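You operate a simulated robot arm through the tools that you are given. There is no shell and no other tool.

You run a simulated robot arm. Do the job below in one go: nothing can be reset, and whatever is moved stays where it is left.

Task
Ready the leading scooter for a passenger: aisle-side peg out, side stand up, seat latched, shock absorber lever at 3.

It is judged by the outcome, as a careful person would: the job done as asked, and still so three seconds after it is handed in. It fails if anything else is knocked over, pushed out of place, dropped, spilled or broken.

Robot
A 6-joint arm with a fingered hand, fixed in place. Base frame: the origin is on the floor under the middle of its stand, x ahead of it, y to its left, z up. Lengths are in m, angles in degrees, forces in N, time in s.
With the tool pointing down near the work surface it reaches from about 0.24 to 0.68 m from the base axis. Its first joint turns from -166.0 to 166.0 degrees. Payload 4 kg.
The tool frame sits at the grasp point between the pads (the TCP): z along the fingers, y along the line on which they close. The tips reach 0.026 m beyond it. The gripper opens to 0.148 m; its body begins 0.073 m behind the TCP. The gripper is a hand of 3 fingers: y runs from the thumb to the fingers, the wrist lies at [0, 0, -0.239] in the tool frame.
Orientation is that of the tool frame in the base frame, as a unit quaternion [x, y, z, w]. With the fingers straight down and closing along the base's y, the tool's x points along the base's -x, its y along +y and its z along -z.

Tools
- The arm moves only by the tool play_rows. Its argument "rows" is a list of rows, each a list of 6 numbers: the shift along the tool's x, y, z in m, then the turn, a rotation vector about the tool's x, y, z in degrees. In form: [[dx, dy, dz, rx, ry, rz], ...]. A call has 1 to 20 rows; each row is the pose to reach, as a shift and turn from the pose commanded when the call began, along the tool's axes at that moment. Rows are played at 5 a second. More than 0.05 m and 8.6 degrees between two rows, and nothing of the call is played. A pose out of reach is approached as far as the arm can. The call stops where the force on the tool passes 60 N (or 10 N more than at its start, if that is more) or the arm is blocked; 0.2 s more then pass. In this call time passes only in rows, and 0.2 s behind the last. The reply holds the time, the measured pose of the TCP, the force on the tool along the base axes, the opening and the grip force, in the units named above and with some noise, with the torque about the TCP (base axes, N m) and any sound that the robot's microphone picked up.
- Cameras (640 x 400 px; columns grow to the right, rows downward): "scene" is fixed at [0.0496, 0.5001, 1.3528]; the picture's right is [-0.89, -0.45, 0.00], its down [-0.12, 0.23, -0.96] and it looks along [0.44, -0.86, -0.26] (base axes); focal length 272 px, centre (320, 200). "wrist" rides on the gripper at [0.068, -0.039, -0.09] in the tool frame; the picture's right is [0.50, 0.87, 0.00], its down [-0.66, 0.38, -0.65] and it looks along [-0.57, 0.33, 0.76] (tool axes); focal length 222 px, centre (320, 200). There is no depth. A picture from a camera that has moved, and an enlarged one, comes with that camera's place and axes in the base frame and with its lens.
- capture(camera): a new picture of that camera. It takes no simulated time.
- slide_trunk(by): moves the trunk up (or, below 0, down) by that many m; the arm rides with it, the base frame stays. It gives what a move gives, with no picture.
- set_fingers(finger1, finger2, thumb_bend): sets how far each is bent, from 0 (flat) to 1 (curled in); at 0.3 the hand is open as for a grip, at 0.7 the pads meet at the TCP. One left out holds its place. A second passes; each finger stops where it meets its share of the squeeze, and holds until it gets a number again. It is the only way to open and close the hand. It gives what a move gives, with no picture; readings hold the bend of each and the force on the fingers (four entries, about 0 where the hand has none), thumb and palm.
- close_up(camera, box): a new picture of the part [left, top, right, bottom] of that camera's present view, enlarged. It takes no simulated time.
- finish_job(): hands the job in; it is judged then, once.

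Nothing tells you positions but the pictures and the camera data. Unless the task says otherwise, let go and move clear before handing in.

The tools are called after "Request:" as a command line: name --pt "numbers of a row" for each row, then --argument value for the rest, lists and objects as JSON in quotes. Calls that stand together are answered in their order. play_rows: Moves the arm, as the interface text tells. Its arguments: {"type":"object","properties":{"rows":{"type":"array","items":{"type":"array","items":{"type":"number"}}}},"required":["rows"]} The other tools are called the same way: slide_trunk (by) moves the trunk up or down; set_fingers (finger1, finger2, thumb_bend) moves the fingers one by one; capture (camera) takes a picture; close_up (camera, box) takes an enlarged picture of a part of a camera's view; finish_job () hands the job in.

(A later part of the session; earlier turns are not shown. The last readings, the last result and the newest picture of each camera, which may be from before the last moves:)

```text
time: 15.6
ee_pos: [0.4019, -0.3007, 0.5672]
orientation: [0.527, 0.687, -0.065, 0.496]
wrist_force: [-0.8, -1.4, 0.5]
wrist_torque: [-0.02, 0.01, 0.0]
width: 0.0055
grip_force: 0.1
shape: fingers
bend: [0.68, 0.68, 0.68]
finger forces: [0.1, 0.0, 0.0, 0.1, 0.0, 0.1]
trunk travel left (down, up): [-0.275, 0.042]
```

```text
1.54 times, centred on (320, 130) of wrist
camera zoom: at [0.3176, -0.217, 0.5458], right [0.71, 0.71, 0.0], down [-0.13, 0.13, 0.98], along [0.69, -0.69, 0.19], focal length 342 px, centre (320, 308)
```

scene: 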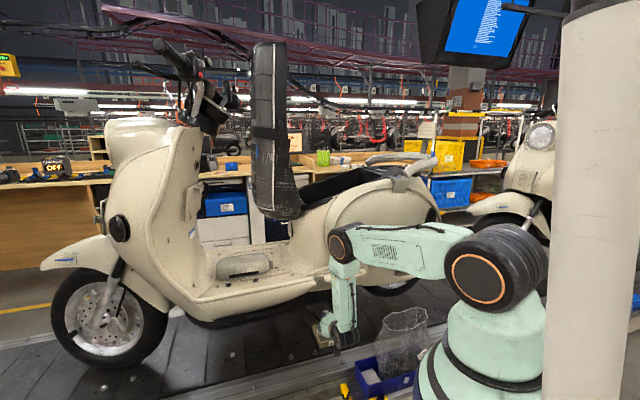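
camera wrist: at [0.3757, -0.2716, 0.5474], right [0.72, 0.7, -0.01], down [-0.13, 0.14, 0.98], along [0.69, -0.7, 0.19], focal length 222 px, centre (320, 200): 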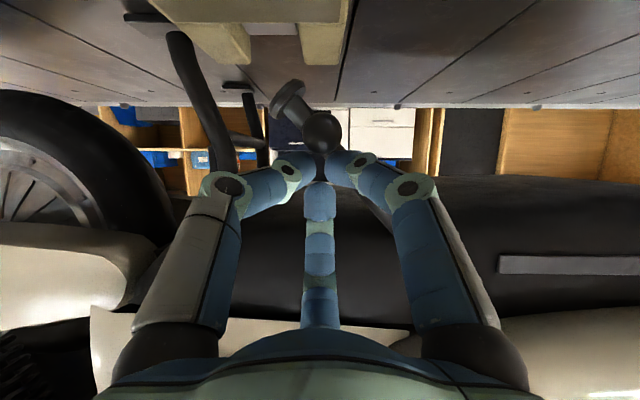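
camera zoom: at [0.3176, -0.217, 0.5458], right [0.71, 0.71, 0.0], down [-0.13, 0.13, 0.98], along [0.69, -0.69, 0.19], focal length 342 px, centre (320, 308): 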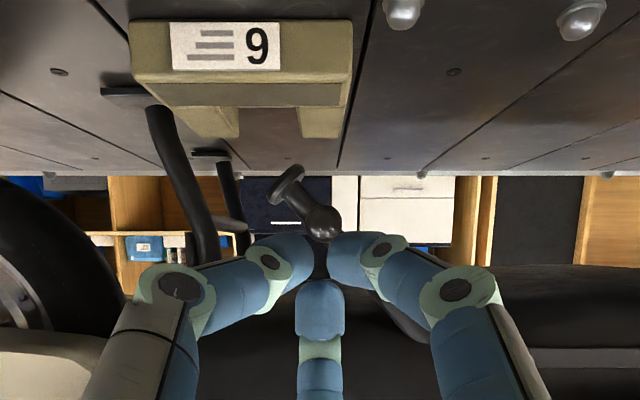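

The stand holds its angle on its own. I'll test how far the arm can reach toward −u from this backed-off pose.

Request:
play_rows --pt "-0.01 -0.0173 0 0 0 0" --pt "-0.02 -0.0346 0 0 0 0"

Request:
capture --camera "scene"

```text
time: 16.2
ee_pos: [0.3871, -0.3116, 0.566]
orientation: [0.53, 0.684, -0.072, 0.496]
wrist_force: [0.0, -1.1, 0.7]
wrist_torque: [0.0, -0.04, 0.01]
width: 0.0051
grip_force: 0.0
shape: fingers
bend: [0.68, 0.68, 0.68]
finger forces: [0.0, 0.0, 0.1, 0.1, 0.1, 0.1]
out of reach, approached as far as the arm can: row 1, 2
trunk travel left (down, up): [-0.275, 0.042]
```

```text
taken
```

scene: 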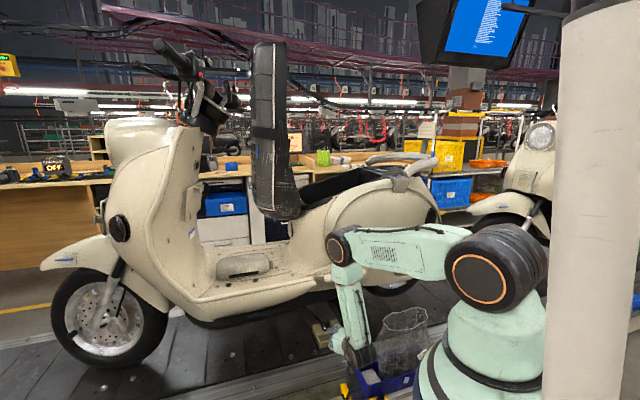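

The blocking limit is a wrist joint: it acts like a limit on tool heading against the arm's azimuth. Yawing the tool toward −u frees it, and rolling it puts a finger beneath the ball for lifting. I'll re-aim that way from a standoff.

Request:
play_rows --pt "0.0029 0.0134 0.0022 4.1 -2.4 0" --pt "0.0058 0.0267 0.0045 8.2 -4.75 0" --pt "0.0086 0.04 0.0067 12.4 -7.1 0" --pt "0.0115 0.0534 0.0089 16.5 -9.5 0"

Request:
play_rows --pt "0 0 0 0 0 -7.5" --pt "0 0 0 0 0 -15" --pt "0 0 0 0 0 -22.5" --pt "0 0 0 0 0 -30" --pt "0 0 0 0 0 -37.5" --pt "0 0 0 0 0 -45"

Request:
set_fingers --finger1 0.48 --finger2 0.48 --thumb_bend 0.48

Request:
capture --camera "wrist"

Request:
close_up --camera "scene" --box '[260, 230, 420, 400]'

```text
time: 17.2
ee_pos: [0.4342, -0.2838, 0.5761]
orientation: [0.585, 0.627, -0.207, 0.47]
wrist_force: [0.4, -0.1, -0.1]
wrist_torque: [0.01, 0.02, -0.01]
width: 0.0051
grip_force: 0.0
shape: fingers
bend: [0.68, 0.68, 0.68]
finger forces: [0.0, 0.0, 0.1, 0.0, 0.0, 0.1]
trunk travel left (down, up): [-0.275, 0.042]
```

```text
time: 18.6
ee_pos: [0.4329, -0.2846, 0.5756]
orientation: [0.301, 0.804, -0.372, 0.355]
wrist_force: [-0.2, -0.2, 0.1]
wrist_torque: [0.0, 0.02, -0.01]
width: 0.0053
grip_force: 0.0
shape: fingers
bend: [0.68, 0.68, 0.68]
finger forces: [0.1, 0.1, 0.1, 0.1, 0.0, 0.0]
trunk travel left (down, up): [-0.275, 0.042]
```

```text
time: 19.6
ee_pos: [0.4322, -0.2838, 0.576]
orientation: [0.3, 0.804, -0.37, 0.355]
wrist_force: [0.1, 0.0, -0.2]
wrist_torque: [-0.02, 0.01, -0.02]
width: 0.0681
grip_force: 0.1
shape: fingers
bend: [0.48, 0.48, 0.48]
finger forces: [0.1, 0.0, 0.0, 0.0, 0.0, 0.1]
trunk travel left (down, up): [-0.275, 0.042]
```

```text
taken
camera wrist: at [0.3336, -0.2167, 0.58], right [0.36, 0.58, -0.73], down [0.43, 0.59, 0.69], along [0.83, -0.56, -0.03], focal length 222 px, centre (320, 200)
```

wrist: 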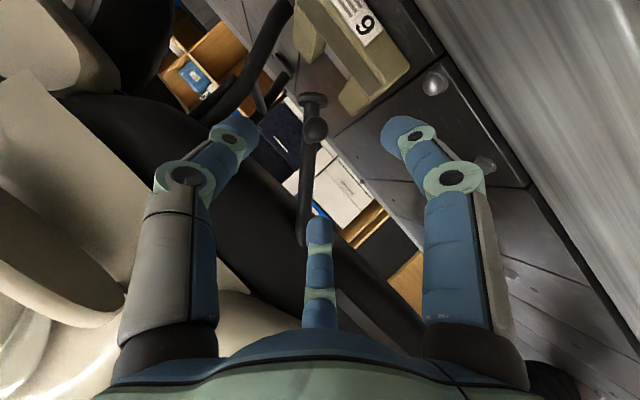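

```text
2.35 times, centred on (340, 315) of scene
camera zoom: at [0.0496, 0.5001, 1.3528], right [-0.89, -0.45, 0.0], down [-0.12, 0.23, -0.96], along [0.44, -0.86, -0.26], focal length 640 px, centre (273, -71)
```

zoom: 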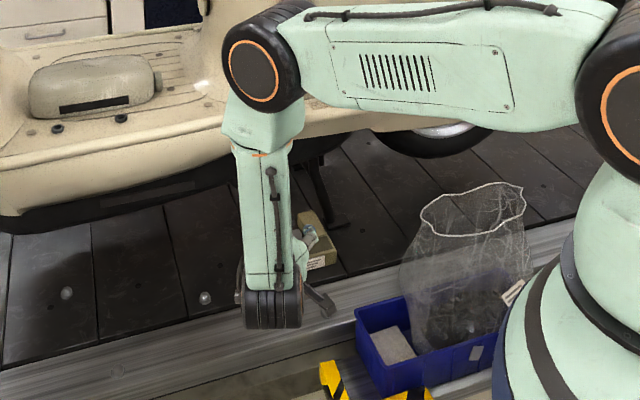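

The ball is unmoved at about (0.073, 0.586, 0.535) and sits 0.095 m ahead along the tool. I'll advance and cage it again.

Request:
play_rows --pt "-0.001 -0.0005 0.03 0 0 0" --pt "-0.002 -0.001 0.06 0 0 0" --pt "-0.003 -0.0015 0.08 0 0 0" --pt "-0.004 -0.002 0.096 0 0 0"

Request:
close_up --camera "wrist" --box '[160, 60, 480, 300]'

```text
time: 20.6
ee_pos: [0.4668, -0.3652, 0.5342]
orientation: [0.3, 0.804, -0.37, 0.356]
wrist_force: [-0.8, 1.6, -0.2]
wrist_torque: [0.02, 0.02, 0.09]
width: 0.0679
grip_force: 0.6
shape: fingers
bend: [0.48, 0.48, 0.48]
finger forces: [0.0, 1.3, 0.0, 0.0, 0.0, 0.1]
trunk travel left (down, up): [-0.275, 0.042]
```

```text
1.67 times, centred on (320, 180) of wrist
camera zoom: at [0.3676, -0.2971, 0.5384], right [0.36, 0.58, -0.73], down [0.43, 0.59, 0.69], along [0.83, -0.56, -0.03], focal length 370 px, centre (320, 233)
```

zoom: 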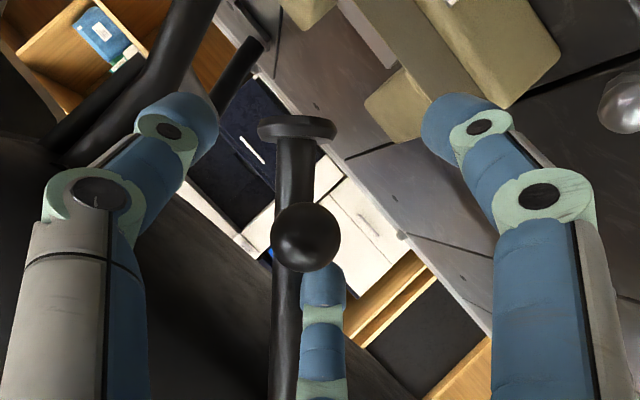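

The ball is centred and finger 2 just touches the leg. I'll close the cage.

Request:
set_fingers --finger1 0.68 --finger2 0.68 --thumb_bend 0.68

Request:
close_up --camera "wrist" --box '[160, 60, 480, 300]'

```text
time: 21.6
ee_pos: [0.4681, -0.3645, 0.5351]
orientation: [0.3, 0.804, -0.37, 0.355]
wrist_force: [1.3, -2.5, 0.3]
wrist_torque: [0.02, 0.01, 0.06]
width: 0.0073
grip_force: 1.9
shape: fingers
bend: [0.68, 0.66, 0.67]
finger forces: [0.0, 1.6, 0.0, 0.0, 2.4, 0.0]
trunk travel left (down, up): [-0.275, 0.042]
```

```text
1.67 times, centred on (320, 180) of wrist
camera zoom: at [0.3676, -0.2969, 0.5385], right [0.36, 0.58, -0.73], down [0.43, 0.59, 0.69], along [0.83, -0.56, -0.03], focal length 370 px, centre (320, 233)
```

zoom: 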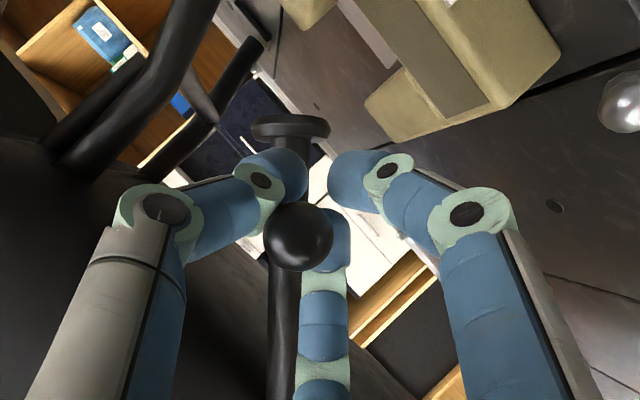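

The cage is closed, with one finger under the ball. I'll lift along the rest of the arc.

Request:
play_rows --pt "-0.0098 -0.0119 -0.0046 0 0 0" --pt "-0.0161 -0.0217 -0.0072 0 0 0" --pt "-0.0226 -0.0294 -0.0103 0 0 0" --pt "-0.0298 -0.0375 -0.0137 0 0 0"

Request:
close_up --camera "wrist" --box '[160, 40, 480, 280]'

Request:
close_up --camera "scene" --box '[260, 230, 420, 400]'

```text
time: 22.6
ee_pos: [0.4507, -0.3798, 0.5787]
orientation: [0.301, 0.804, -0.371, 0.356]
wrist_force: [-3.9, -6.3, -2.5]
wrist_torque: [0.02, -0.01, 0.01]
width: 0.0106
grip_force: 3.4
shape: fingers
bend: [0.68, 0.68, 0.65]
finger forces: [0.0, 0.9, 0.1, 0.0, 6.2, 0.0]
trunk travel left (down, up): [-0.275, 0.042]
```

```text
1.67 times, centred on (320, 160) of wrist
camera zoom: at [0.3507, -0.3121, 0.5828], right [0.36, 0.58, -0.73], down [0.43, 0.59, 0.69], along [0.83, -0.56, -0.03], focal length 370 px, centre (320, 267)
```

zoom: 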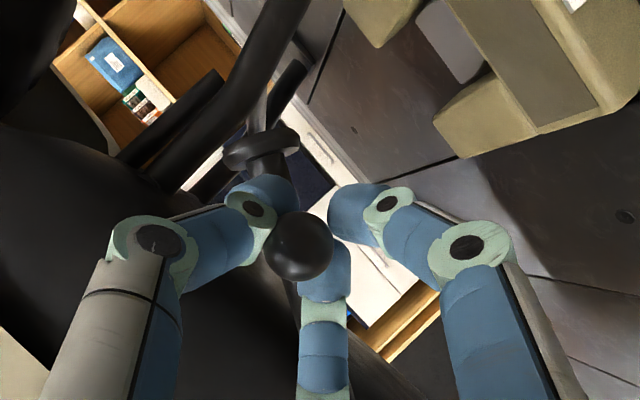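

```text
2.35 times, centred on (340, 315) of scene
camera zoom: at [0.0496, 0.5001, 1.3528], right [-0.89, -0.45, 0.0], down [-0.12, 0.23, -0.96], along [0.44, -0.86, -0.26], focal length 640 px, centre (273, -71)
```

zoom: 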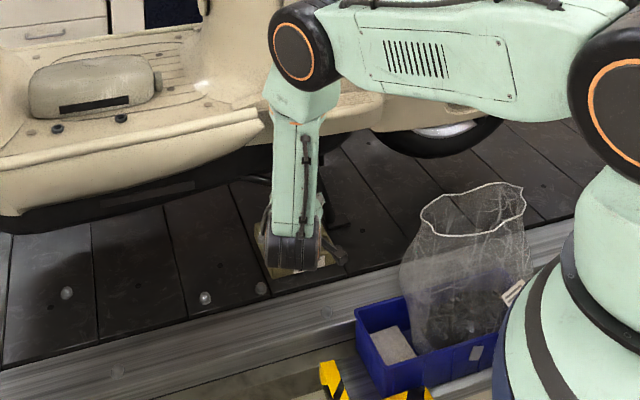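

The stand is at roughly 65–70° and now pulls lightly ahead of my hand, which suggests a spring assist. I'll continue a little further and check clearance to the peg.

Request:
play_rows --pt "-0.0075 -0.0119 -0.0031 0 0 0" --pt "-0.0158 -0.0211 -0.0072 0 0 0" --pt "-0.0243 -0.0293 -0.0115 0 0 0"

Request:
capture --camera "wrist"

Request:
close_up --camera "scene" --box '[260, 230, 420, 400]'

```text
time: 23.4
ee_pos: [0.4389, -0.391, 0.6163]
orientation: [0.3, 0.804, -0.37, 0.356]
wrist_force: [0.8, 0.0, 1.4]
wrist_torque: [-0.04, 0.06, 0.05]
width: 0.0079
grip_force: 3.6
shape: fingers
bend: [0.68, 0.68, 0.67]
finger forces: [0.1, 2.8, 0.0, 0.0, 3.3, 0.1]
trunk travel left (down, up): [-0.275, 0.042]
```

```text
taken
camera wrist: at [0.3398, -0.3233, 0.6199], right [0.36, 0.58, -0.73], down [0.42, 0.59, 0.69], along [0.83, -0.56, -0.03], focal length 222 px, centre (320, 200)
```

wrist: 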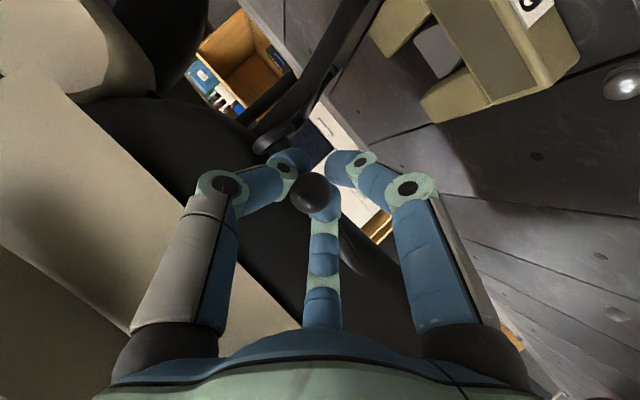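

```text
2.35 times, centred on (340, 315) of scene
camera zoom: at [0.0496, 0.5001, 1.3528], right [-0.89, -0.45, 0.0], down [-0.12, 0.23, -0.96], along [0.44, -0.86, -0.26], focal length 640 px, centre (273, -71)
```

zoom: 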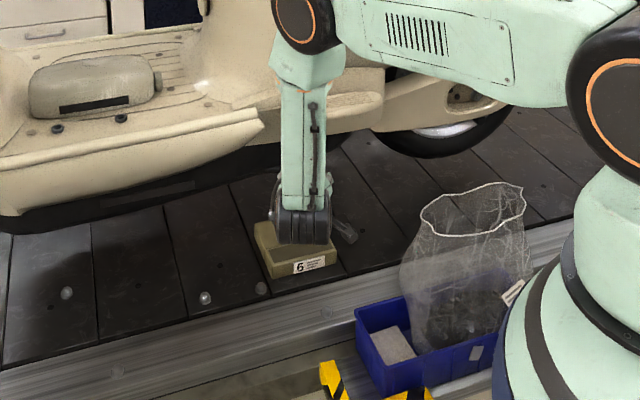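

The stand is now about 79° up. I'll nudge it further until it meets its stop.

Request:
play_rows --pt "-0.0061 -0.004 -0.0035 0 0 0" --pt "-0.0122 -0.0079 -0.0069 0 0 0" --pt "-0.0183 -0.0119 -0.0104 0 0 0"

Request:
capture --camera "wrist"

```text
time: 24.2
ee_pos: [0.437, -0.3933, 0.6391]
orientation: [0.301, 0.804, -0.37, 0.355]
wrist_force: [-0.5, 0.3, -0.7]
wrist_torque: [0.05, -0.03, 0.1]
width: 0.0073
grip_force: 3.3
shape: fingers
bend: [0.68, 0.68, 0.67]
finger forces: [0.0, 2.9, 0.1, 0.1, 2.6, 0.1]
trunk travel left (down, up): [-0.275, 0.042]
```

```text
taken
camera wrist: at [0.3382, -0.3262, 0.6432], right [0.36, 0.58, -0.73], down [0.43, 0.59, 0.69], along [0.83, -0.56, -0.03], focal length 222 px, centre (320, 200)
```

wrist: 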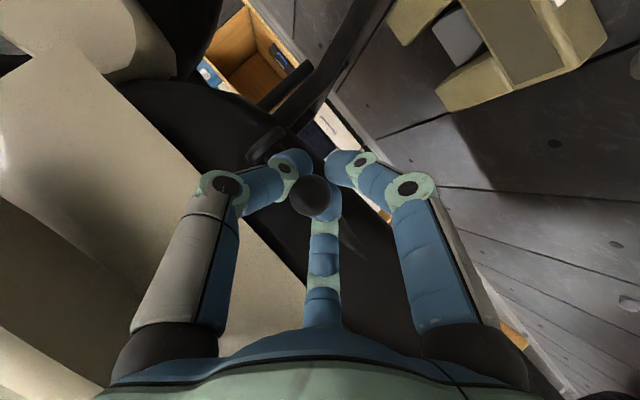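

It is still moving without resistance, so I'll keep nudging upward in small steps.

Request:
play_rows --pt "-0.0063 -0.0031 -0.0038 0 0 0" --pt "-0.0127 -0.0061 -0.0076 0 0 0"

Request:
close_up --camera "wrist" --box '[160, 40, 480, 280]'

Request:
close_up --camera "scene" --box '[280, 230, 400, 330]'

```text
time: 24.8
ee_pos: [0.4384, -0.3935, 0.6557]
orientation: [0.301, 0.804, -0.371, 0.354]
wrist_force: [0.1, 0.2, -4.1]
wrist_torque: [0.0, -0.03, 0.02]
width: 0.0115
grip_force: 2.4
shape: fingers
bend: [0.64, 0.67, 0.68]
finger forces: [4.1, 0.8, 0.0, 0.1, 0.0, 0.0]
trunk travel left (down, up): [-0.275, 0.042]
```

```text
1.67 times, centred on (320, 160) of wrist
camera zoom: at [0.3382, -0.3262, 0.6594], right [0.36, 0.58, -0.73], down [0.43, 0.59, 0.69], along [0.83, -0.56, -0.03], focal length 370 px, centre (320, 267)
```

zoom: 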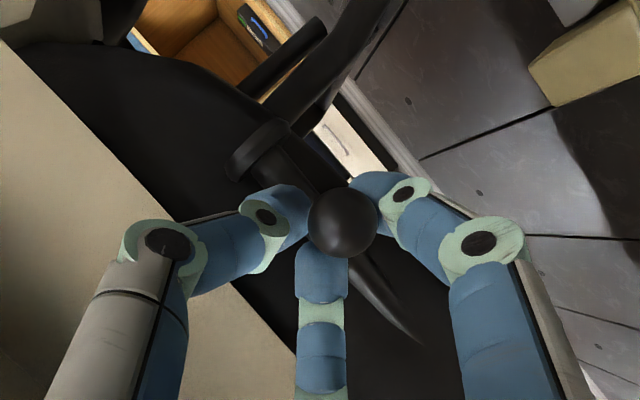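

```text
4.00 times, centred on (340, 280) of scene
camera zoom: at [0.0496, 0.5001, 1.3528], right [-0.89, -0.45, 0.0], down [-0.12, 0.23, -0.96], along [0.44, -0.86, -0.26], focal length 1088 px, centre (240, -120)
```

zoom: 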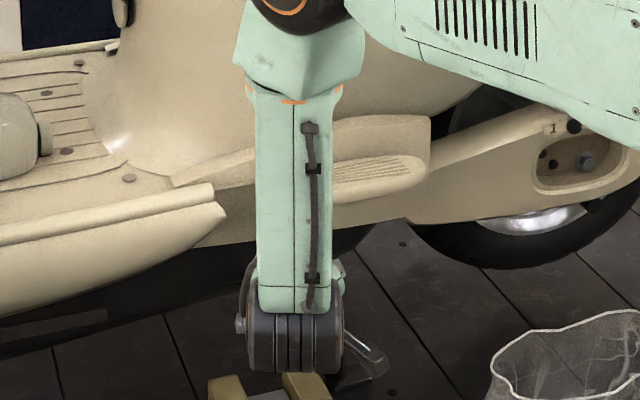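

The ball has stopped rising at about z 0.641 while the finger load builds, so it may be at its stop. One more small push will confirm.

Request:
play_rows --pt "-0.004 -0.0019 -0.0024 0 0 0" --pt "-0.008 -0.0038 -0.0047 0 0 0"

Request:
close_up --camera "wrist" --box '[160, 40, 480, 280]'

```text
time: 25.4
ee_pos: [0.4379, -0.3953, 0.6651]
orientation: [0.3, 0.805, -0.37, 0.355]
wrist_force: [3.5, -4.5, -11.5]
wrist_torque: [-0.18, -0.12, -0.01]
width: 0.0208
grip_force: 5.0
shape: fingers
bend: [0.6, 0.68, 0.68]
finger forces: [10.5, 0.0, 0.0, 0.0, 0.1, 0.1]
trunk travel left (down, up): [-0.275, 0.042]
```

```text
1.67 times, centred on (320, 160) of wrist
camera zoom: at [0.338, -0.3262, 0.6686], right [0.36, 0.58, -0.73], down [0.43, 0.59, 0.69], along [0.83, -0.56, -0.04], focal length 370 px, centre (320, 267)
```

zoom: 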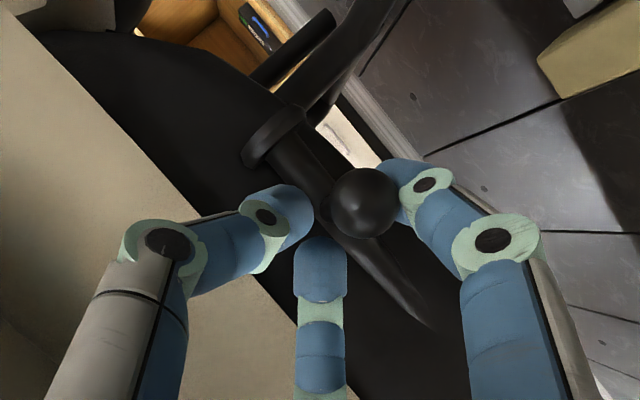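

The ball is at a hard stop: the finger load rises while the ball stays at z 0.641. I'll ease down and check the stand stays up before letting go.

Request:
play_rows --pt "0.008 0.0038 0.0047 0 0 0" --pt "0.0159 0.0076 0.0095 0 0 0"

Request:
set_fingers --finger1 0.45 --finger2 0.45 --thumb_bend 0.45

Request:
close_up --camera "wrist" --box '[160, 40, 480, 280]'

```text
time: 26.0
ee_pos: [0.4366, -0.3938, 0.6457]
orientation: [0.3, 0.804, -0.37, 0.356]
wrist_force: [0.9, 6.0, 4.4]
wrist_torque: [-0.08, -0.1, 0.09]
width: 0.0101
grip_force: 5.5
shape: fingers
bend: [0.65, 0.67, 0.68]
finger forces: [2.5, 6.8, 0.0, 0.0, 0.7, 0.1]
trunk travel left (down, up): [-0.275, 0.042]
```

```text
time: 27.0
ee_pos: [0.4366, -0.394, 0.645]
orientation: [0.301, 0.804, -0.371, 0.355]
wrist_force: [-0.9, 0.6, -2.8]
wrist_torque: [-0.05, 0.1, -0.01]
width: 0.0781
grip_force: 1.8
shape: fingers
bend: [0.45, 0.47, 0.45]
finger forces: [0.0, 3.3, 0.0, 0.0, 0.1, 0.0]
trunk travel left (down, up): [-0.275, 0.042]
```

```text
1.67 times, centred on (320, 160) of wrist
camera zoom: at [0.3376, -0.3261, 0.6492], right [0.36, 0.58, -0.73], down [0.43, 0.59, 0.69], along [0.83, -0.56, -0.03], focal length 370 px, centre (320, 267)
```

zoom: 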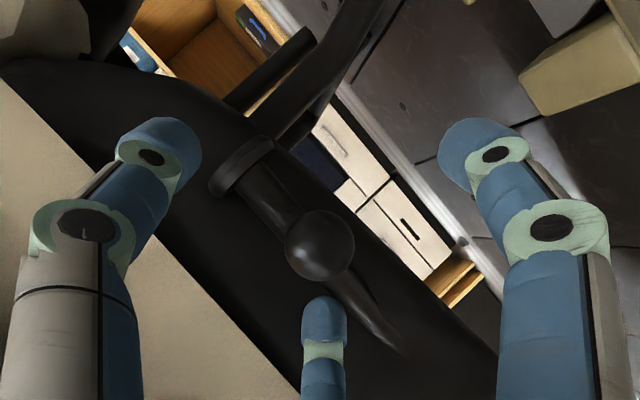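

The stand stays up with the fingers open. I'll back straight out and look at it from clear.

Request:
play_rows --pt "0 0 -0.03 0 0 0" --pt "0 0 -0.06 0 0 0" --pt "0 0 -0.1 0 0 0"

Request:
capture --camera "wrist"

Request:
capture --camera "scene"

```text
time: 27.8
ee_pos: [0.4011, -0.3099, 0.6939]
orientation: [0.301, 0.803, -0.371, 0.356]
wrist_force: [0.0, 0.3, 0.0]
wrist_torque: [-0.03, -0.03, -0.03]
width: 0.0781
grip_force: 0.1
shape: fingers
bend: [0.45, 0.45, 0.45]
finger forces: [0.0, 0.0, 0.0, 0.0, 0.0, 0.0]
trunk travel left (down, up): [-0.275, 0.042]
```

```text
taken
camera wrist: at [0.3019, -0.2418, 0.6983], right [0.36, 0.58, -0.73], down [0.43, 0.59, 0.68], along [0.83, -0.56, -0.03], focal length 222 px, centre (320, 200)
```

wrist: 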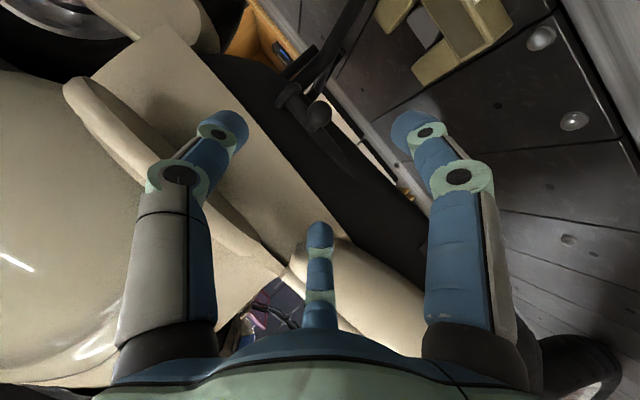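

```text
taken
```

scene: 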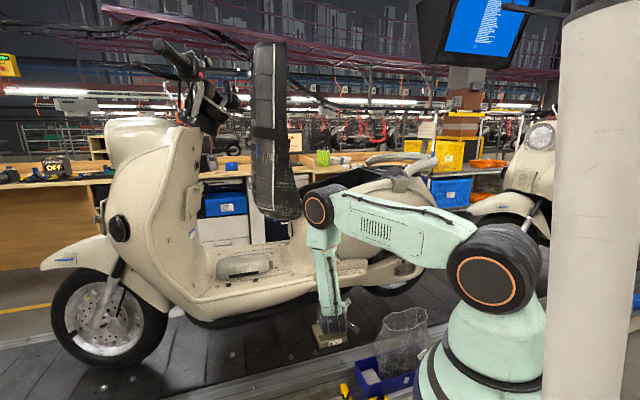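

The stand is up and staying up. From here I can see the peg's edge nearly from below, so I'll zoom in to find its pivot.

Request:
close_up --camera "wrist" --box '[40, 40, 300, 280]'

Request:
close_up --camera "wrist" --box '[230, 40, 360, 180]'

```text
1.67 times, centred on (170, 160) of wrist
camera zoom: at [0.3019, -0.2418, 0.6983], right [0.36, 0.58, -0.73], down [0.43, 0.59, 0.68], along [0.83, -0.56, -0.03], focal length 370 px, centre (570, 267)
```

zoom: 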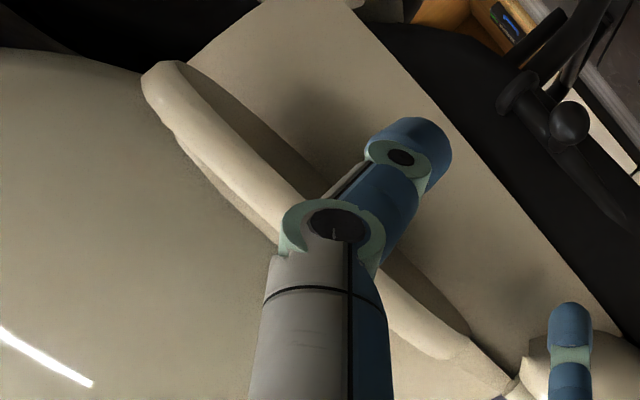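

```text
2.86 times, centred on (295, 110) of wrist
camera zoom: at [0.3019, -0.2418, 0.6983], right [0.36, 0.58, -0.73], down [0.43, 0.59, 0.68], along [0.83, -0.56, -0.03], focal length 635 px, centre (391, 457)
```

zoom: 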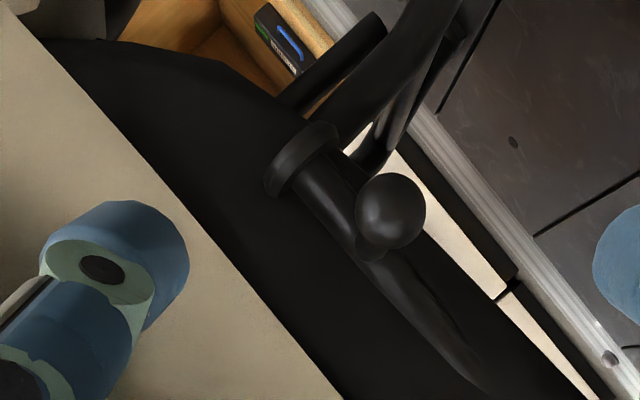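

The stand is done. The peg looks like a solid pad beside its panel, and I'll come back to it. Next I'll move back and around to look squarely at the shock lever, keeping well above the mesh bag.

Request:
play_rows --pt "0.0223 -0.0057 -0.0328 0 0 0" --pt "0.0445 -0.0113 -0.0655 0 0 0" --pt "0.0299 -0.0511 -0.0689 1.81 1.88 7.33" --pt "0.0152 -0.0908 -0.0724 3.62 3.76 14.66" --pt "0.0006 -0.1306 -0.0758 5.43 5.65 21.98" --pt "-0.0141 -0.1704 -0.0792 7.24 7.53 29.31" --pt "-0.0287 -0.2101 -0.0827 9.04 9.41 36.64" --pt "-0.0434 -0.2499 -0.0861 10.85 11.29 43.97" --pt "-0.058 -0.2897 -0.0895 12.66 13.18 51.29" --pt "-0.0727 -0.3294 -0.093 14.47 15.06 58.62" --pt "-0.0873 -0.3692 -0.0964 16.28 16.94 65.95"

Request:
capture --camera "wrist"

Request:
capture --camera "scene"

```text
time: 30.2
ee_pos: [0.1423, -0.4558, 0.9493]
orientation: [0.78, 0.495, -0.176, 0.339]
wrist_force: [-0.2, -0.7, -1.0]
wrist_torque: [-0.01, -0.02, 0.03]
width: 0.0782
grip_force: 0.0
shape: fingers
bend: [0.45, 0.45, 0.45]
finger forces: [0.0, 0.0, 0.1, 0.0, 0.0, 0.1]
trunk travel left (down, up): [-0.275, 0.042]
```

```text
taken
camera wrist: at [0.1315, -0.3356, 0.9586], right [1.0, 0.09, 0.0], down [0.0, -0.07, 1.0], along [0.09, -0.99, -0.07], focal length 222 px, centre (320, 200)
```

wrist: 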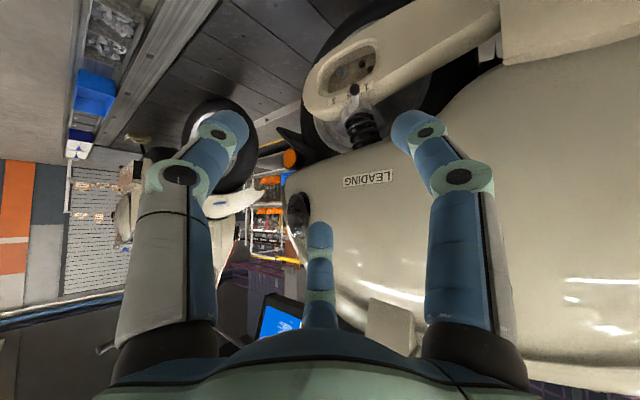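

```text
taken
```

scene: 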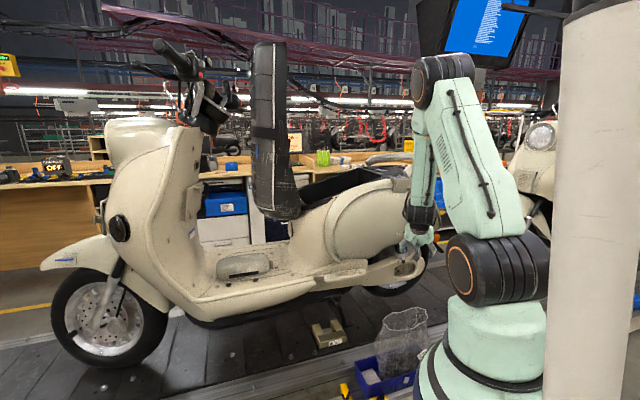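

The lever, collar and numerals are now visible (upside down). I'll zoom in.

Request:
close_up --camera "wrist" --box '[290, 40, 430, 160]'

Request:
close_up --camera "wrist" --box '[325, 60, 385, 110]'

Request:
close_up --camera "scene" --box '[280, 240, 400, 330]'

```text
3.33 times, centred on (360, 100) of wrist
camera zoom: at [0.1315, -0.3356, 0.9586], right [1.0, 0.09, 0.0], down [0.0, -0.07, 1.0], along [0.09, -0.99, -0.07], focal length 740 px, centre (187, 533)
```

zoom: 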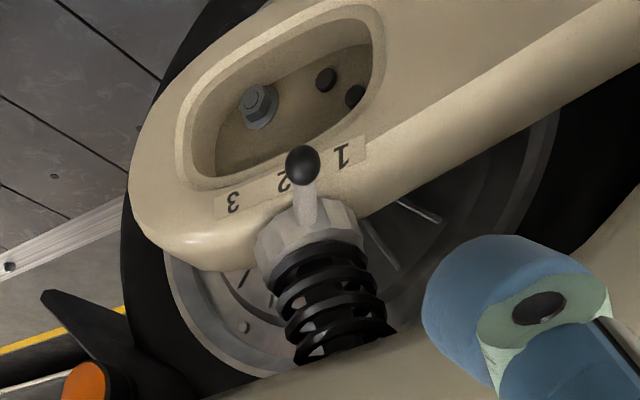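

```text
8.00 times, centred on (355, 85) of wrist
camera zoom: at [0.1315, -0.3356, 0.9586], right [1.0, 0.09, 0.0], down [0.0, -0.07, 1.0], along [0.09, -0.99, -0.07], focal length 1777 px, centre (40, 1120)
```

zoom: 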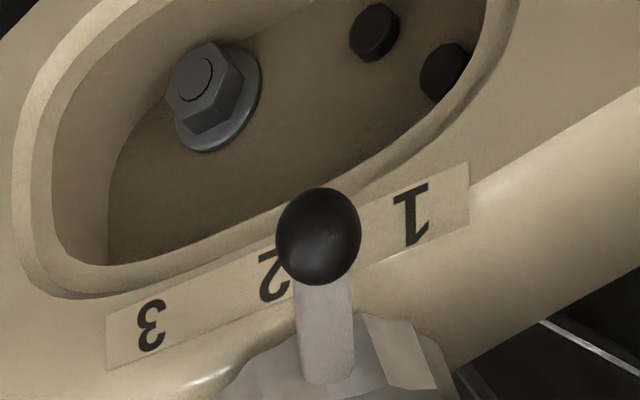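

```text
4.44 times, centred on (340, 285) of scene
camera zoom: at [0.0496, 0.5001, 1.3528], right [-0.89, -0.45, 0.0], down [-0.12, 0.23, -0.96], along [0.44, -0.86, -0.26], focal length 1208 px, centre (231, -178)
```

zoom: 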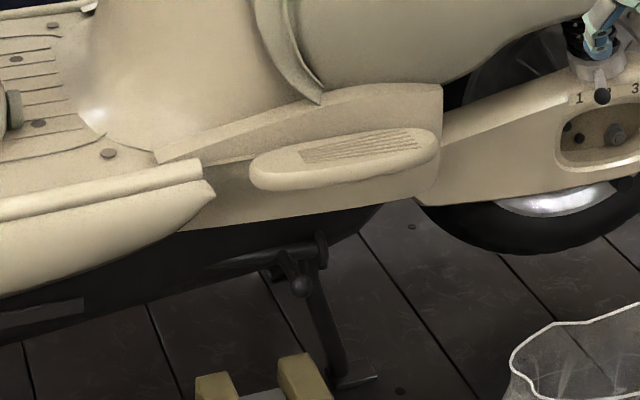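

The side stand reads as up. The lever's knob works out nearest "1" or between 1 and 2, because the viewing angle shifts it, and it must swing rearward to 3. I'll curl two fingers, use finger 2 as a probe, and move to a standoff.

Request:
set_fingers --finger1 1.0 --finger2 0.5 --thumb_bend 1.0

Request:
play_rows --pt "0.0127 0.0002 0.0349 0.48 -3.15 1.53" --pt "0.0253 0.0004 0.0698 0.96 -6.29 3.05" --pt "0.038 0.0006 0.1048 1.44 -9.44 4.58" --pt "0.0507 0.0007 0.1397 1.92 -12.59 6.11" --pt "0.0633 0.0009 0.1746 2.4 -15.73 7.63" --pt "0.076 0.0011 0.2095 2.88 -18.88 9.16"

Request:
capture --camera "wrist"

Request:
capture --camera "scene"

```text
time: 31.2
ee_pos: [0.1432, -0.4548, 0.9491]
orientation: [0.779, 0.497, -0.177, 0.34]
wrist_force: [0.5, 0.3, -0.3]
wrist_torque: [-0.02, 0.01, 0.03]
width: 0.0257
grip_force: 0.1
shape: fingers
bend: [0.92, 0.5, 1.0]
finger forces: [0.0, 0.0, 0.0, 0.0, 0.0, 0.0]
trunk travel left (down, up): [-0.275, 0.042]
```

```text
time: 32.6
ee_pos: [0.1892, -0.5552, 0.7532]
orientation: [0.785, 0.365, -0.287, 0.41]
wrist_force: [-0.4, 0.1, 0.7]
wrist_torque: [-0.01, 0.03, 0.02]
width: 0.0257
grip_force: 0.1
shape: fingers
bend: [0.92, 0.5, 1.0]
finger forces: [0.0, 0.0, 0.0, 0.0, 0.1, 0.0]
trunk travel left (down, up): [-0.275, 0.042]
```

```text
taken
camera wrist: at [0.208, -0.4394, 0.7309], right [0.98, -0.17, 0.0], down [0.03, 0.19, 0.98], along [-0.17, -0.97, 0.19], focal length 222 px, centre (320, 200)
```

wrist: 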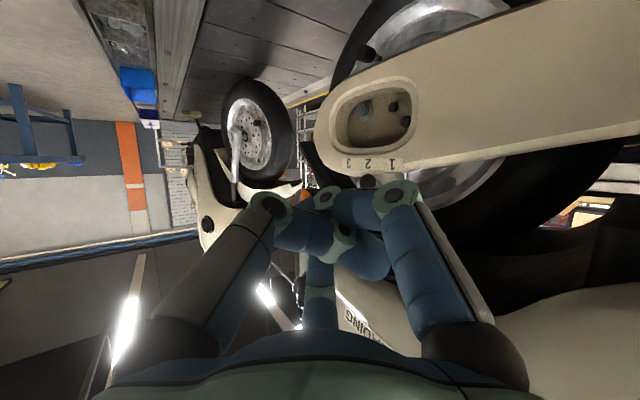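

```text
taken
```

scene: 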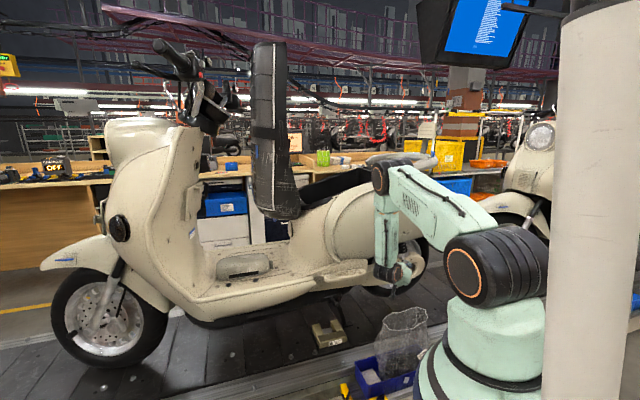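

The curled fingers block part of the view of the probe. I'll zoom in to see what is visible around the lever.

Request:
close_up --camera "wrist" --box '[260, 100, 460, 300]'

Request:
close_up --camera "scene" --box '[350, 200, 450, 310]'

```text
2.00 times, centred on (360, 200) of wrist
camera zoom: at [0.208, -0.4394, 0.7309], right [0.98, -0.17, 0.0], down [0.03, 0.19, 0.98], along [-0.17, -0.97, 0.19], focal length 444 px, centre (240, 200)
```

zoom: 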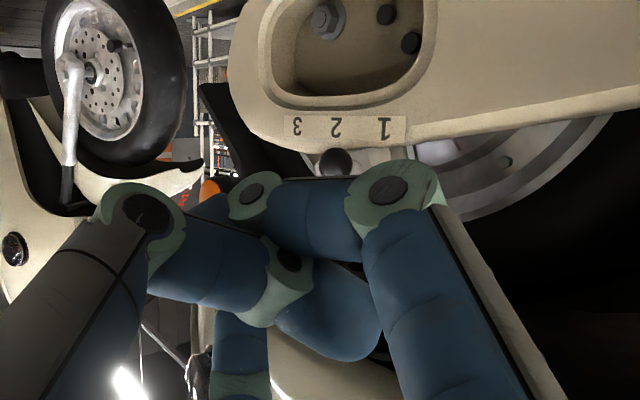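

```text
3.64 times, centred on (400, 255) of scene
camera zoom: at [0.0496, 0.5001, 1.3528], right [-0.89, -0.45, 0.0], down [-0.12, 0.23, -0.96], along [0.44, -0.86, -0.26], focal length 989 px, centre (29, 0)
```

zoom: 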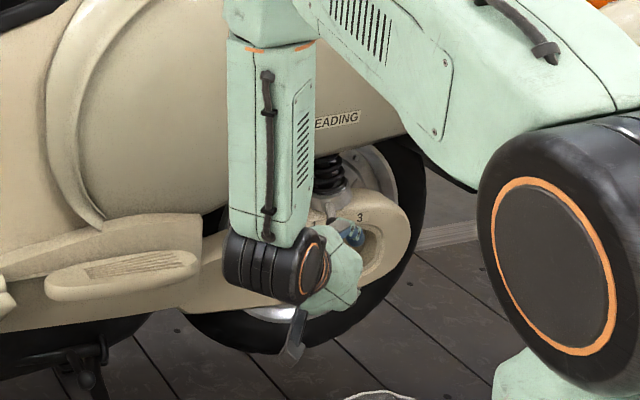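

From this side the knob lines up over 2 only because of parallax, while its real pointing is forward of that. The curled fingers hide my probe, so I'll open to a loose cage where I can see the knob between the fingers.

Request:
set_fingers --finger1 0.5 --finger2 0.45 --thumb_bend 0.45

Request:
capture --camera "wrist"

Request:
close_up --camera "wrist" --box '[260, 60, 460, 260]'

```text
time: 33.6
ee_pos: [0.1883, -0.5559, 0.7541]
orientation: [0.784, 0.366, -0.287, 0.411]
wrist_force: [0.1, -0.1, -0.2]
wrist_torque: [0.02, 0.02, -0.01]
width: 0.0698
grip_force: 0.0
shape: fingers
bend: [0.5, 0.45, 0.45]
finger forces: [0.1, 0.0, 0.1, 0.0, 0.0, 0.0]
trunk travel left (down, up): [-0.275, 0.042]
```

```text
taken
camera wrist: at [0.2075, -0.4388, 0.7314], right [0.98, -0.17, 0.0], down [0.03, 0.19, 0.98], along [-0.17, -0.97, 0.19], focal length 222 px, centre (320, 200)
```

wrist: 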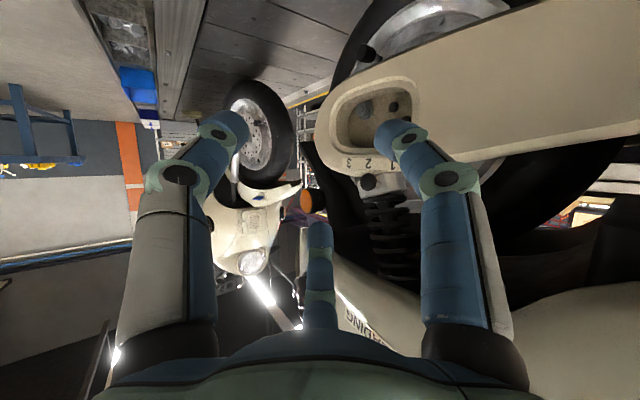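

```text
2.00 times, centred on (360, 160) of wrist
camera zoom: at [0.2075, -0.4388, 0.7314], right [0.98, -0.17, 0.0], down [0.03, 0.19, 0.98], along [-0.17, -0.97, 0.19], focal length 444 px, centre (240, 280)
```

zoom: 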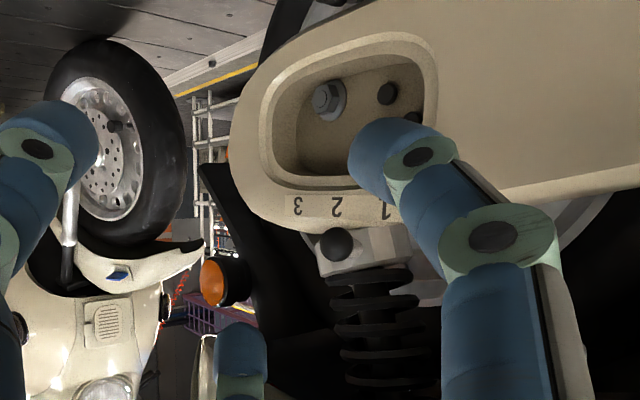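

That's a clear view: the knob is at about (0.217, −0.669, 0.757). I'll roll the hand 30° so finger 1 sits level on the knob's front side, and tuck finger 2 in.

Request:
play_rows --pt "0 0 0 0 0 7.5" --pt "0 0 0 0 0 15" --pt "0 0 0 0 0 22.5" --pt "0 0 0 0 0 30"

Request:
set_fingers --finger1 0.45 --finger2 0.6 --thumb_bend 0.45

Request:
capture --camera "wrist"

Request:
close_up --camera "scene" --box '[350, 200, 450, 310]'

```text
time: 34.6
ee_pos: [0.1893, -0.5539, 0.7539]
orientation: [0.853, 0.148, -0.17, 0.47]
wrist_force: [-0.3, -0.7, -0.8]
wrist_torque: [-0.01, 0.03, 0.02]
width: 0.07
grip_force: 0.0
shape: fingers
bend: [0.5, 0.45, 0.45]
finger forces: [0.0, 0.0, 0.0, 0.0, 0.1, 0.0]
trunk travel left (down, up): [-0.275, 0.042]
```

```text
time: 35.6
ee_pos: [0.1888, -0.553, 0.7547]
orientation: [0.853, 0.149, -0.172, 0.47]
wrist_force: [0.8, -0.5, 0.3]
wrist_torque: [-0.03, -0.02, -0.04]
width: 0.0782
grip_force: 0.0
shape: fingers
bend: [0.45, 0.6, 0.45]
finger forces: [0.0, 0.1, 0.0, 0.0, 0.0, 0.0]
trunk travel left (down, up): [-0.275, 0.042]
```

```text
taken
camera wrist: at [0.2467, -0.4493, 0.7409], right [0.81, -0.4, 0.43], down [-0.33, 0.3, 0.89], along [-0.49, -0.87, 0.11], focal length 222 px, centre (320, 200)
```

wrist: 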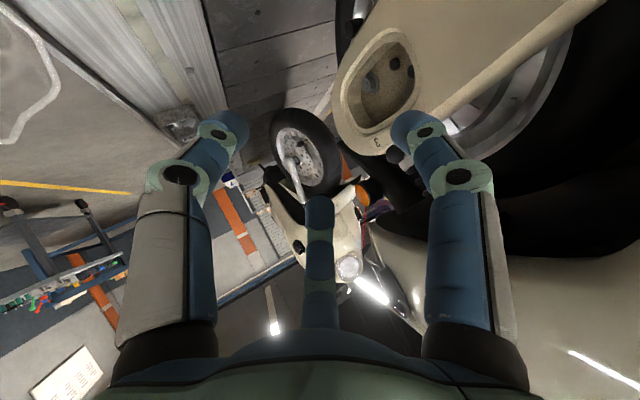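

```text
3.64 times, centred on (400, 255) of scene
camera zoom: at [0.0496, 0.5001, 1.3528], right [-0.89, -0.45, 0.0], down [-0.12, 0.23, -0.96], along [0.44, -0.86, -0.26], focal length 989 px, centre (29, 0)
```

zoom: 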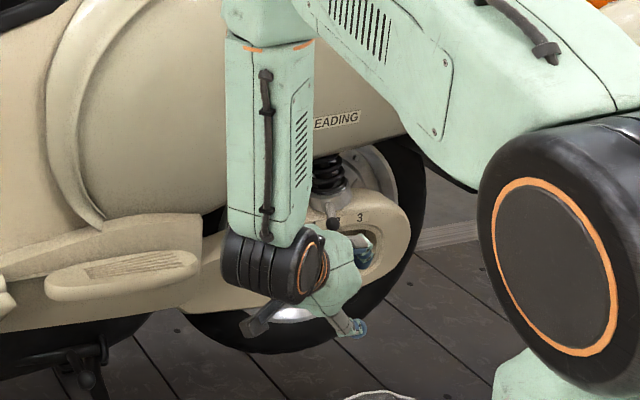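

Finger 1 is now level beside the knob. I'll advance in small steps so the knob ends up between the fingers, checking the side panel and swingarm clearances on the way.

Request:
set_fingers --finger1 0.5

Request:
play_rows --pt "0.0013 0.0219 0.0214 0 0 0" --pt "0.0026 0.0439 0.0428 0 0 0"

Request:
capture --camera "wrist"

Request:
close_up --camera "scene" --box '[370, 220, 440, 290]'

```text
time: 36.6
ee_pos: [0.1897, -0.5537, 0.7542]
orientation: [0.853, 0.149, -0.172, 0.469]
wrist_force: [0.7, 0.4, -0.1]
wrist_torque: [0.03, -0.01, 0.03]
width: 0.0706
grip_force: 0.1
shape: fingers
bend: [0.5, 0.6, 0.45]
finger forces: [0.0, 0.1, 0.0, 0.0, 0.1, 0.1]
trunk travel left (down, up): [-0.275, 0.042]
```

```text
time: 37.2
ee_pos: [0.2023, -0.6142, 0.767]
orientation: [0.853, 0.149, -0.171, 0.47]
wrist_force: [-0.5, 0.3, -0.1]
wrist_torque: [0.01, -0.04, -0.01]
width: 0.0706
grip_force: 0.1
shape: fingers
bend: [0.5, 0.6, 0.45]
finger forces: [0.0, 0.0, 0.0, 0.0, 0.0, 0.1]
trunk travel left (down, up): [-0.275, 0.042]
```

```text
taken
camera wrist: at [0.259, -0.5099, 0.7526], right [0.81, -0.4, 0.43], down [-0.33, 0.3, 0.89], along [-0.49, -0.87, 0.11], focal length 222 px, centre (320, 200)
```

wrist: 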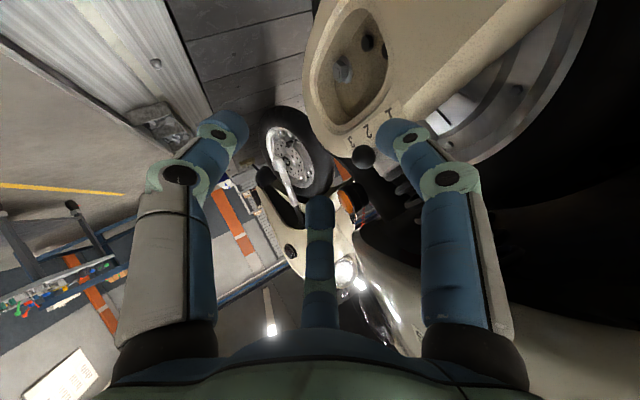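

```text
5.71 times, centred on (405, 255) of scene
camera zoom: at [0.0496, 0.5001, 1.3528], right [-0.89, -0.45, 0.0], down [-0.12, 0.23, -0.96], along [0.44, -0.86, -0.26], focal length 1554 px, centre (-166, -114)
```

zoom: 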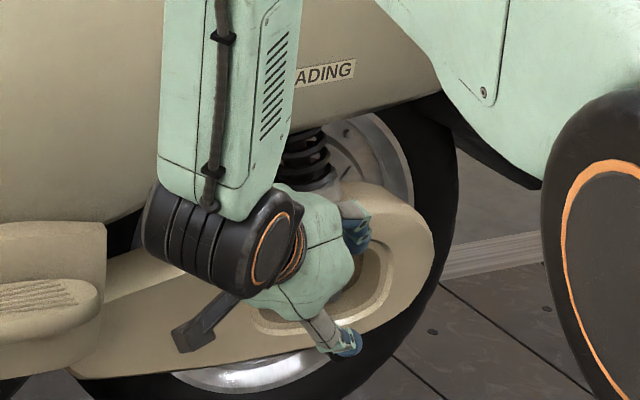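

The knob lies just inside finger 1 as planned. I'll finish the approach.

Request:
play_rows --pt "0.0009 0.0146 0.0143 0 0 0" --pt "0.0018 0.0292 0.0286 0 0 0"

Request:
close_up --camera "wrist" --box '[220, 60, 500, 260]'

Request:
close_up --camera "scene" --box '[370, 220, 440, 290]'

```text
time: 37.8
ee_pos: [0.2118, -0.6521, 0.771]
orientation: [0.854, 0.149, -0.171, 0.468]
wrist_force: [-1.1, 1.0, -0.4]
wrist_torque: [0.05, 0.02, 0.06]
width: 0.067
grip_force: 0.9
shape: fingers
bend: [0.52, 0.6, 0.45]
finger forces: [2.0, 0.1, 0.0, 0.0, 0.1, 0.0]
trunk travel left (down, up): [-0.275, 0.042]
```

```text
2.00 times, centred on (360, 160) of wrist
camera zoom: at [0.2689, -0.5481, 0.7579], right [0.81, -0.4, 0.43], down [-0.33, 0.3, 0.89], along [-0.49, -0.87, 0.11], focal length 444 px, centre (240, 280)
```

zoom: 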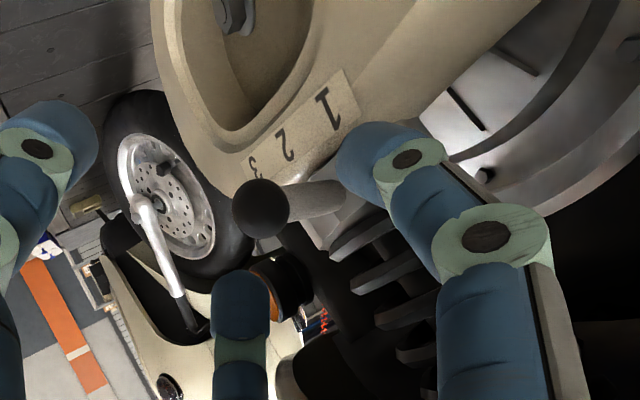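

```text
5.71 times, centred on (405, 255) of scene
camera zoom: at [0.0496, 0.5001, 1.3528], right [-0.89, -0.45, 0.0], down [-0.12, 0.23, -0.96], along [0.44, -0.86, -0.26], focal length 1554 px, centre (-166, -114)
```

zoom: 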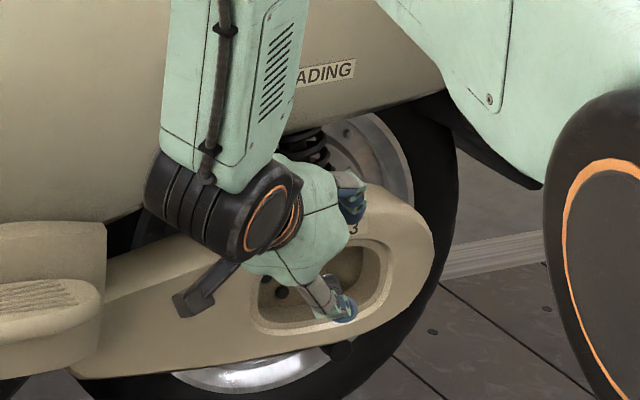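

Finger 1 is now against the lever's shaft. I'll push it rearward along its arc, listening for detents.

Request:
play_rows --pt "0 0 -0.008 0 0 0" --pt "-0.007 -0.0028 -0.006 0 0 0" --pt "-0.014 -0.0056 -0.0043 0 0 0" --pt "-0.021 -0.0084 -0.0024 0 0 0" --pt "-0.028 -0.0112 -0.0005 0 0 0"

Request:
close_up --camera "wrist" --box '[220, 60, 500, 260]'

```text
time: 39.0
ee_pos: [0.1836, -0.6482, 0.7749]
orientation: [0.852, 0.151, -0.171, 0.471]
wrist_force: [3.3, 2.9, 1.7]
wrist_torque: [0.01, -0.11, 0.21]
width: 0.0756
grip_force: 1.7
shape: fingers
bend: [0.47, 0.6, 0.45]
finger forces: [4.5, 0.0, 0.1, 0.1, 0.0, 0.0]
trunk travel left (down, up): [-0.275, 0.042]
```

```text
2.00 times, centred on (360, 160) of wrist
camera zoom: at [0.2407, -0.5433, 0.7612], right [0.81, -0.4, 0.43], down [-0.33, 0.3, 0.89], along [-0.48, -0.87, 0.11], focal length 444 px, centre (240, 280)
```

zoom: 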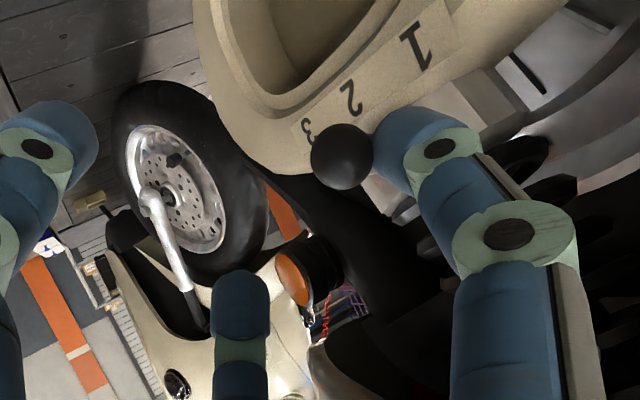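

The lever hasn't moved yet. Finger 1 is flexing at 4.5 N, so the detent is firm. I'll keep pushing along the arc and watch the force.

Request:
play_rows --pt "-0.005 -0.0003 0.0037 0 0 0" --pt "-0.0094 -0.0006 0.0073 0 0 0"

Request:
close_up --camera "wrist" --box '[220, 60, 500, 260]'

```text
time: 39.6
ee_pos: [0.1726, -0.6547, 0.7751]
orientation: [0.853, 0.15, -0.171, 0.47]
wrist_force: [0.6, -0.1, -0.6]
wrist_torque: [-0.02, 0.01, 0.0]
width: 0.0711
grip_force: 0.0
shape: fingers
bend: [0.5, 0.6, 0.45]
finger forces: [0.0, 0.0, 0.0, 0.0, 0.0, 0.0]
trunk travel left (down, up): [-0.275, 0.042]
```

```text
2.00 times, centred on (360, 160) of wrist
camera zoom: at [0.2302, -0.5503, 0.7619], right [0.81, -0.4, 0.43], down [-0.33, 0.3, 0.89], along [-0.49, -0.87, 0.11], focal length 444 px, centre (240, 280)
```

zoom: 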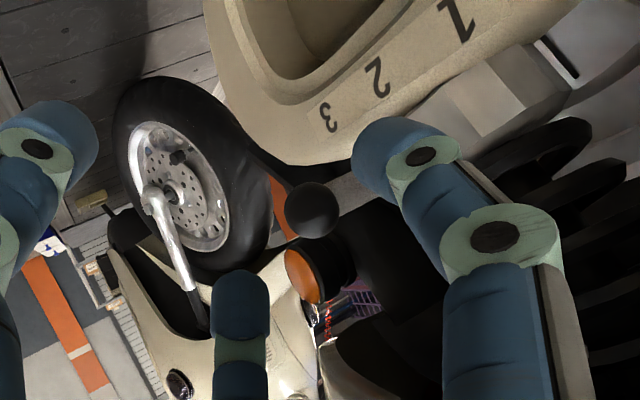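

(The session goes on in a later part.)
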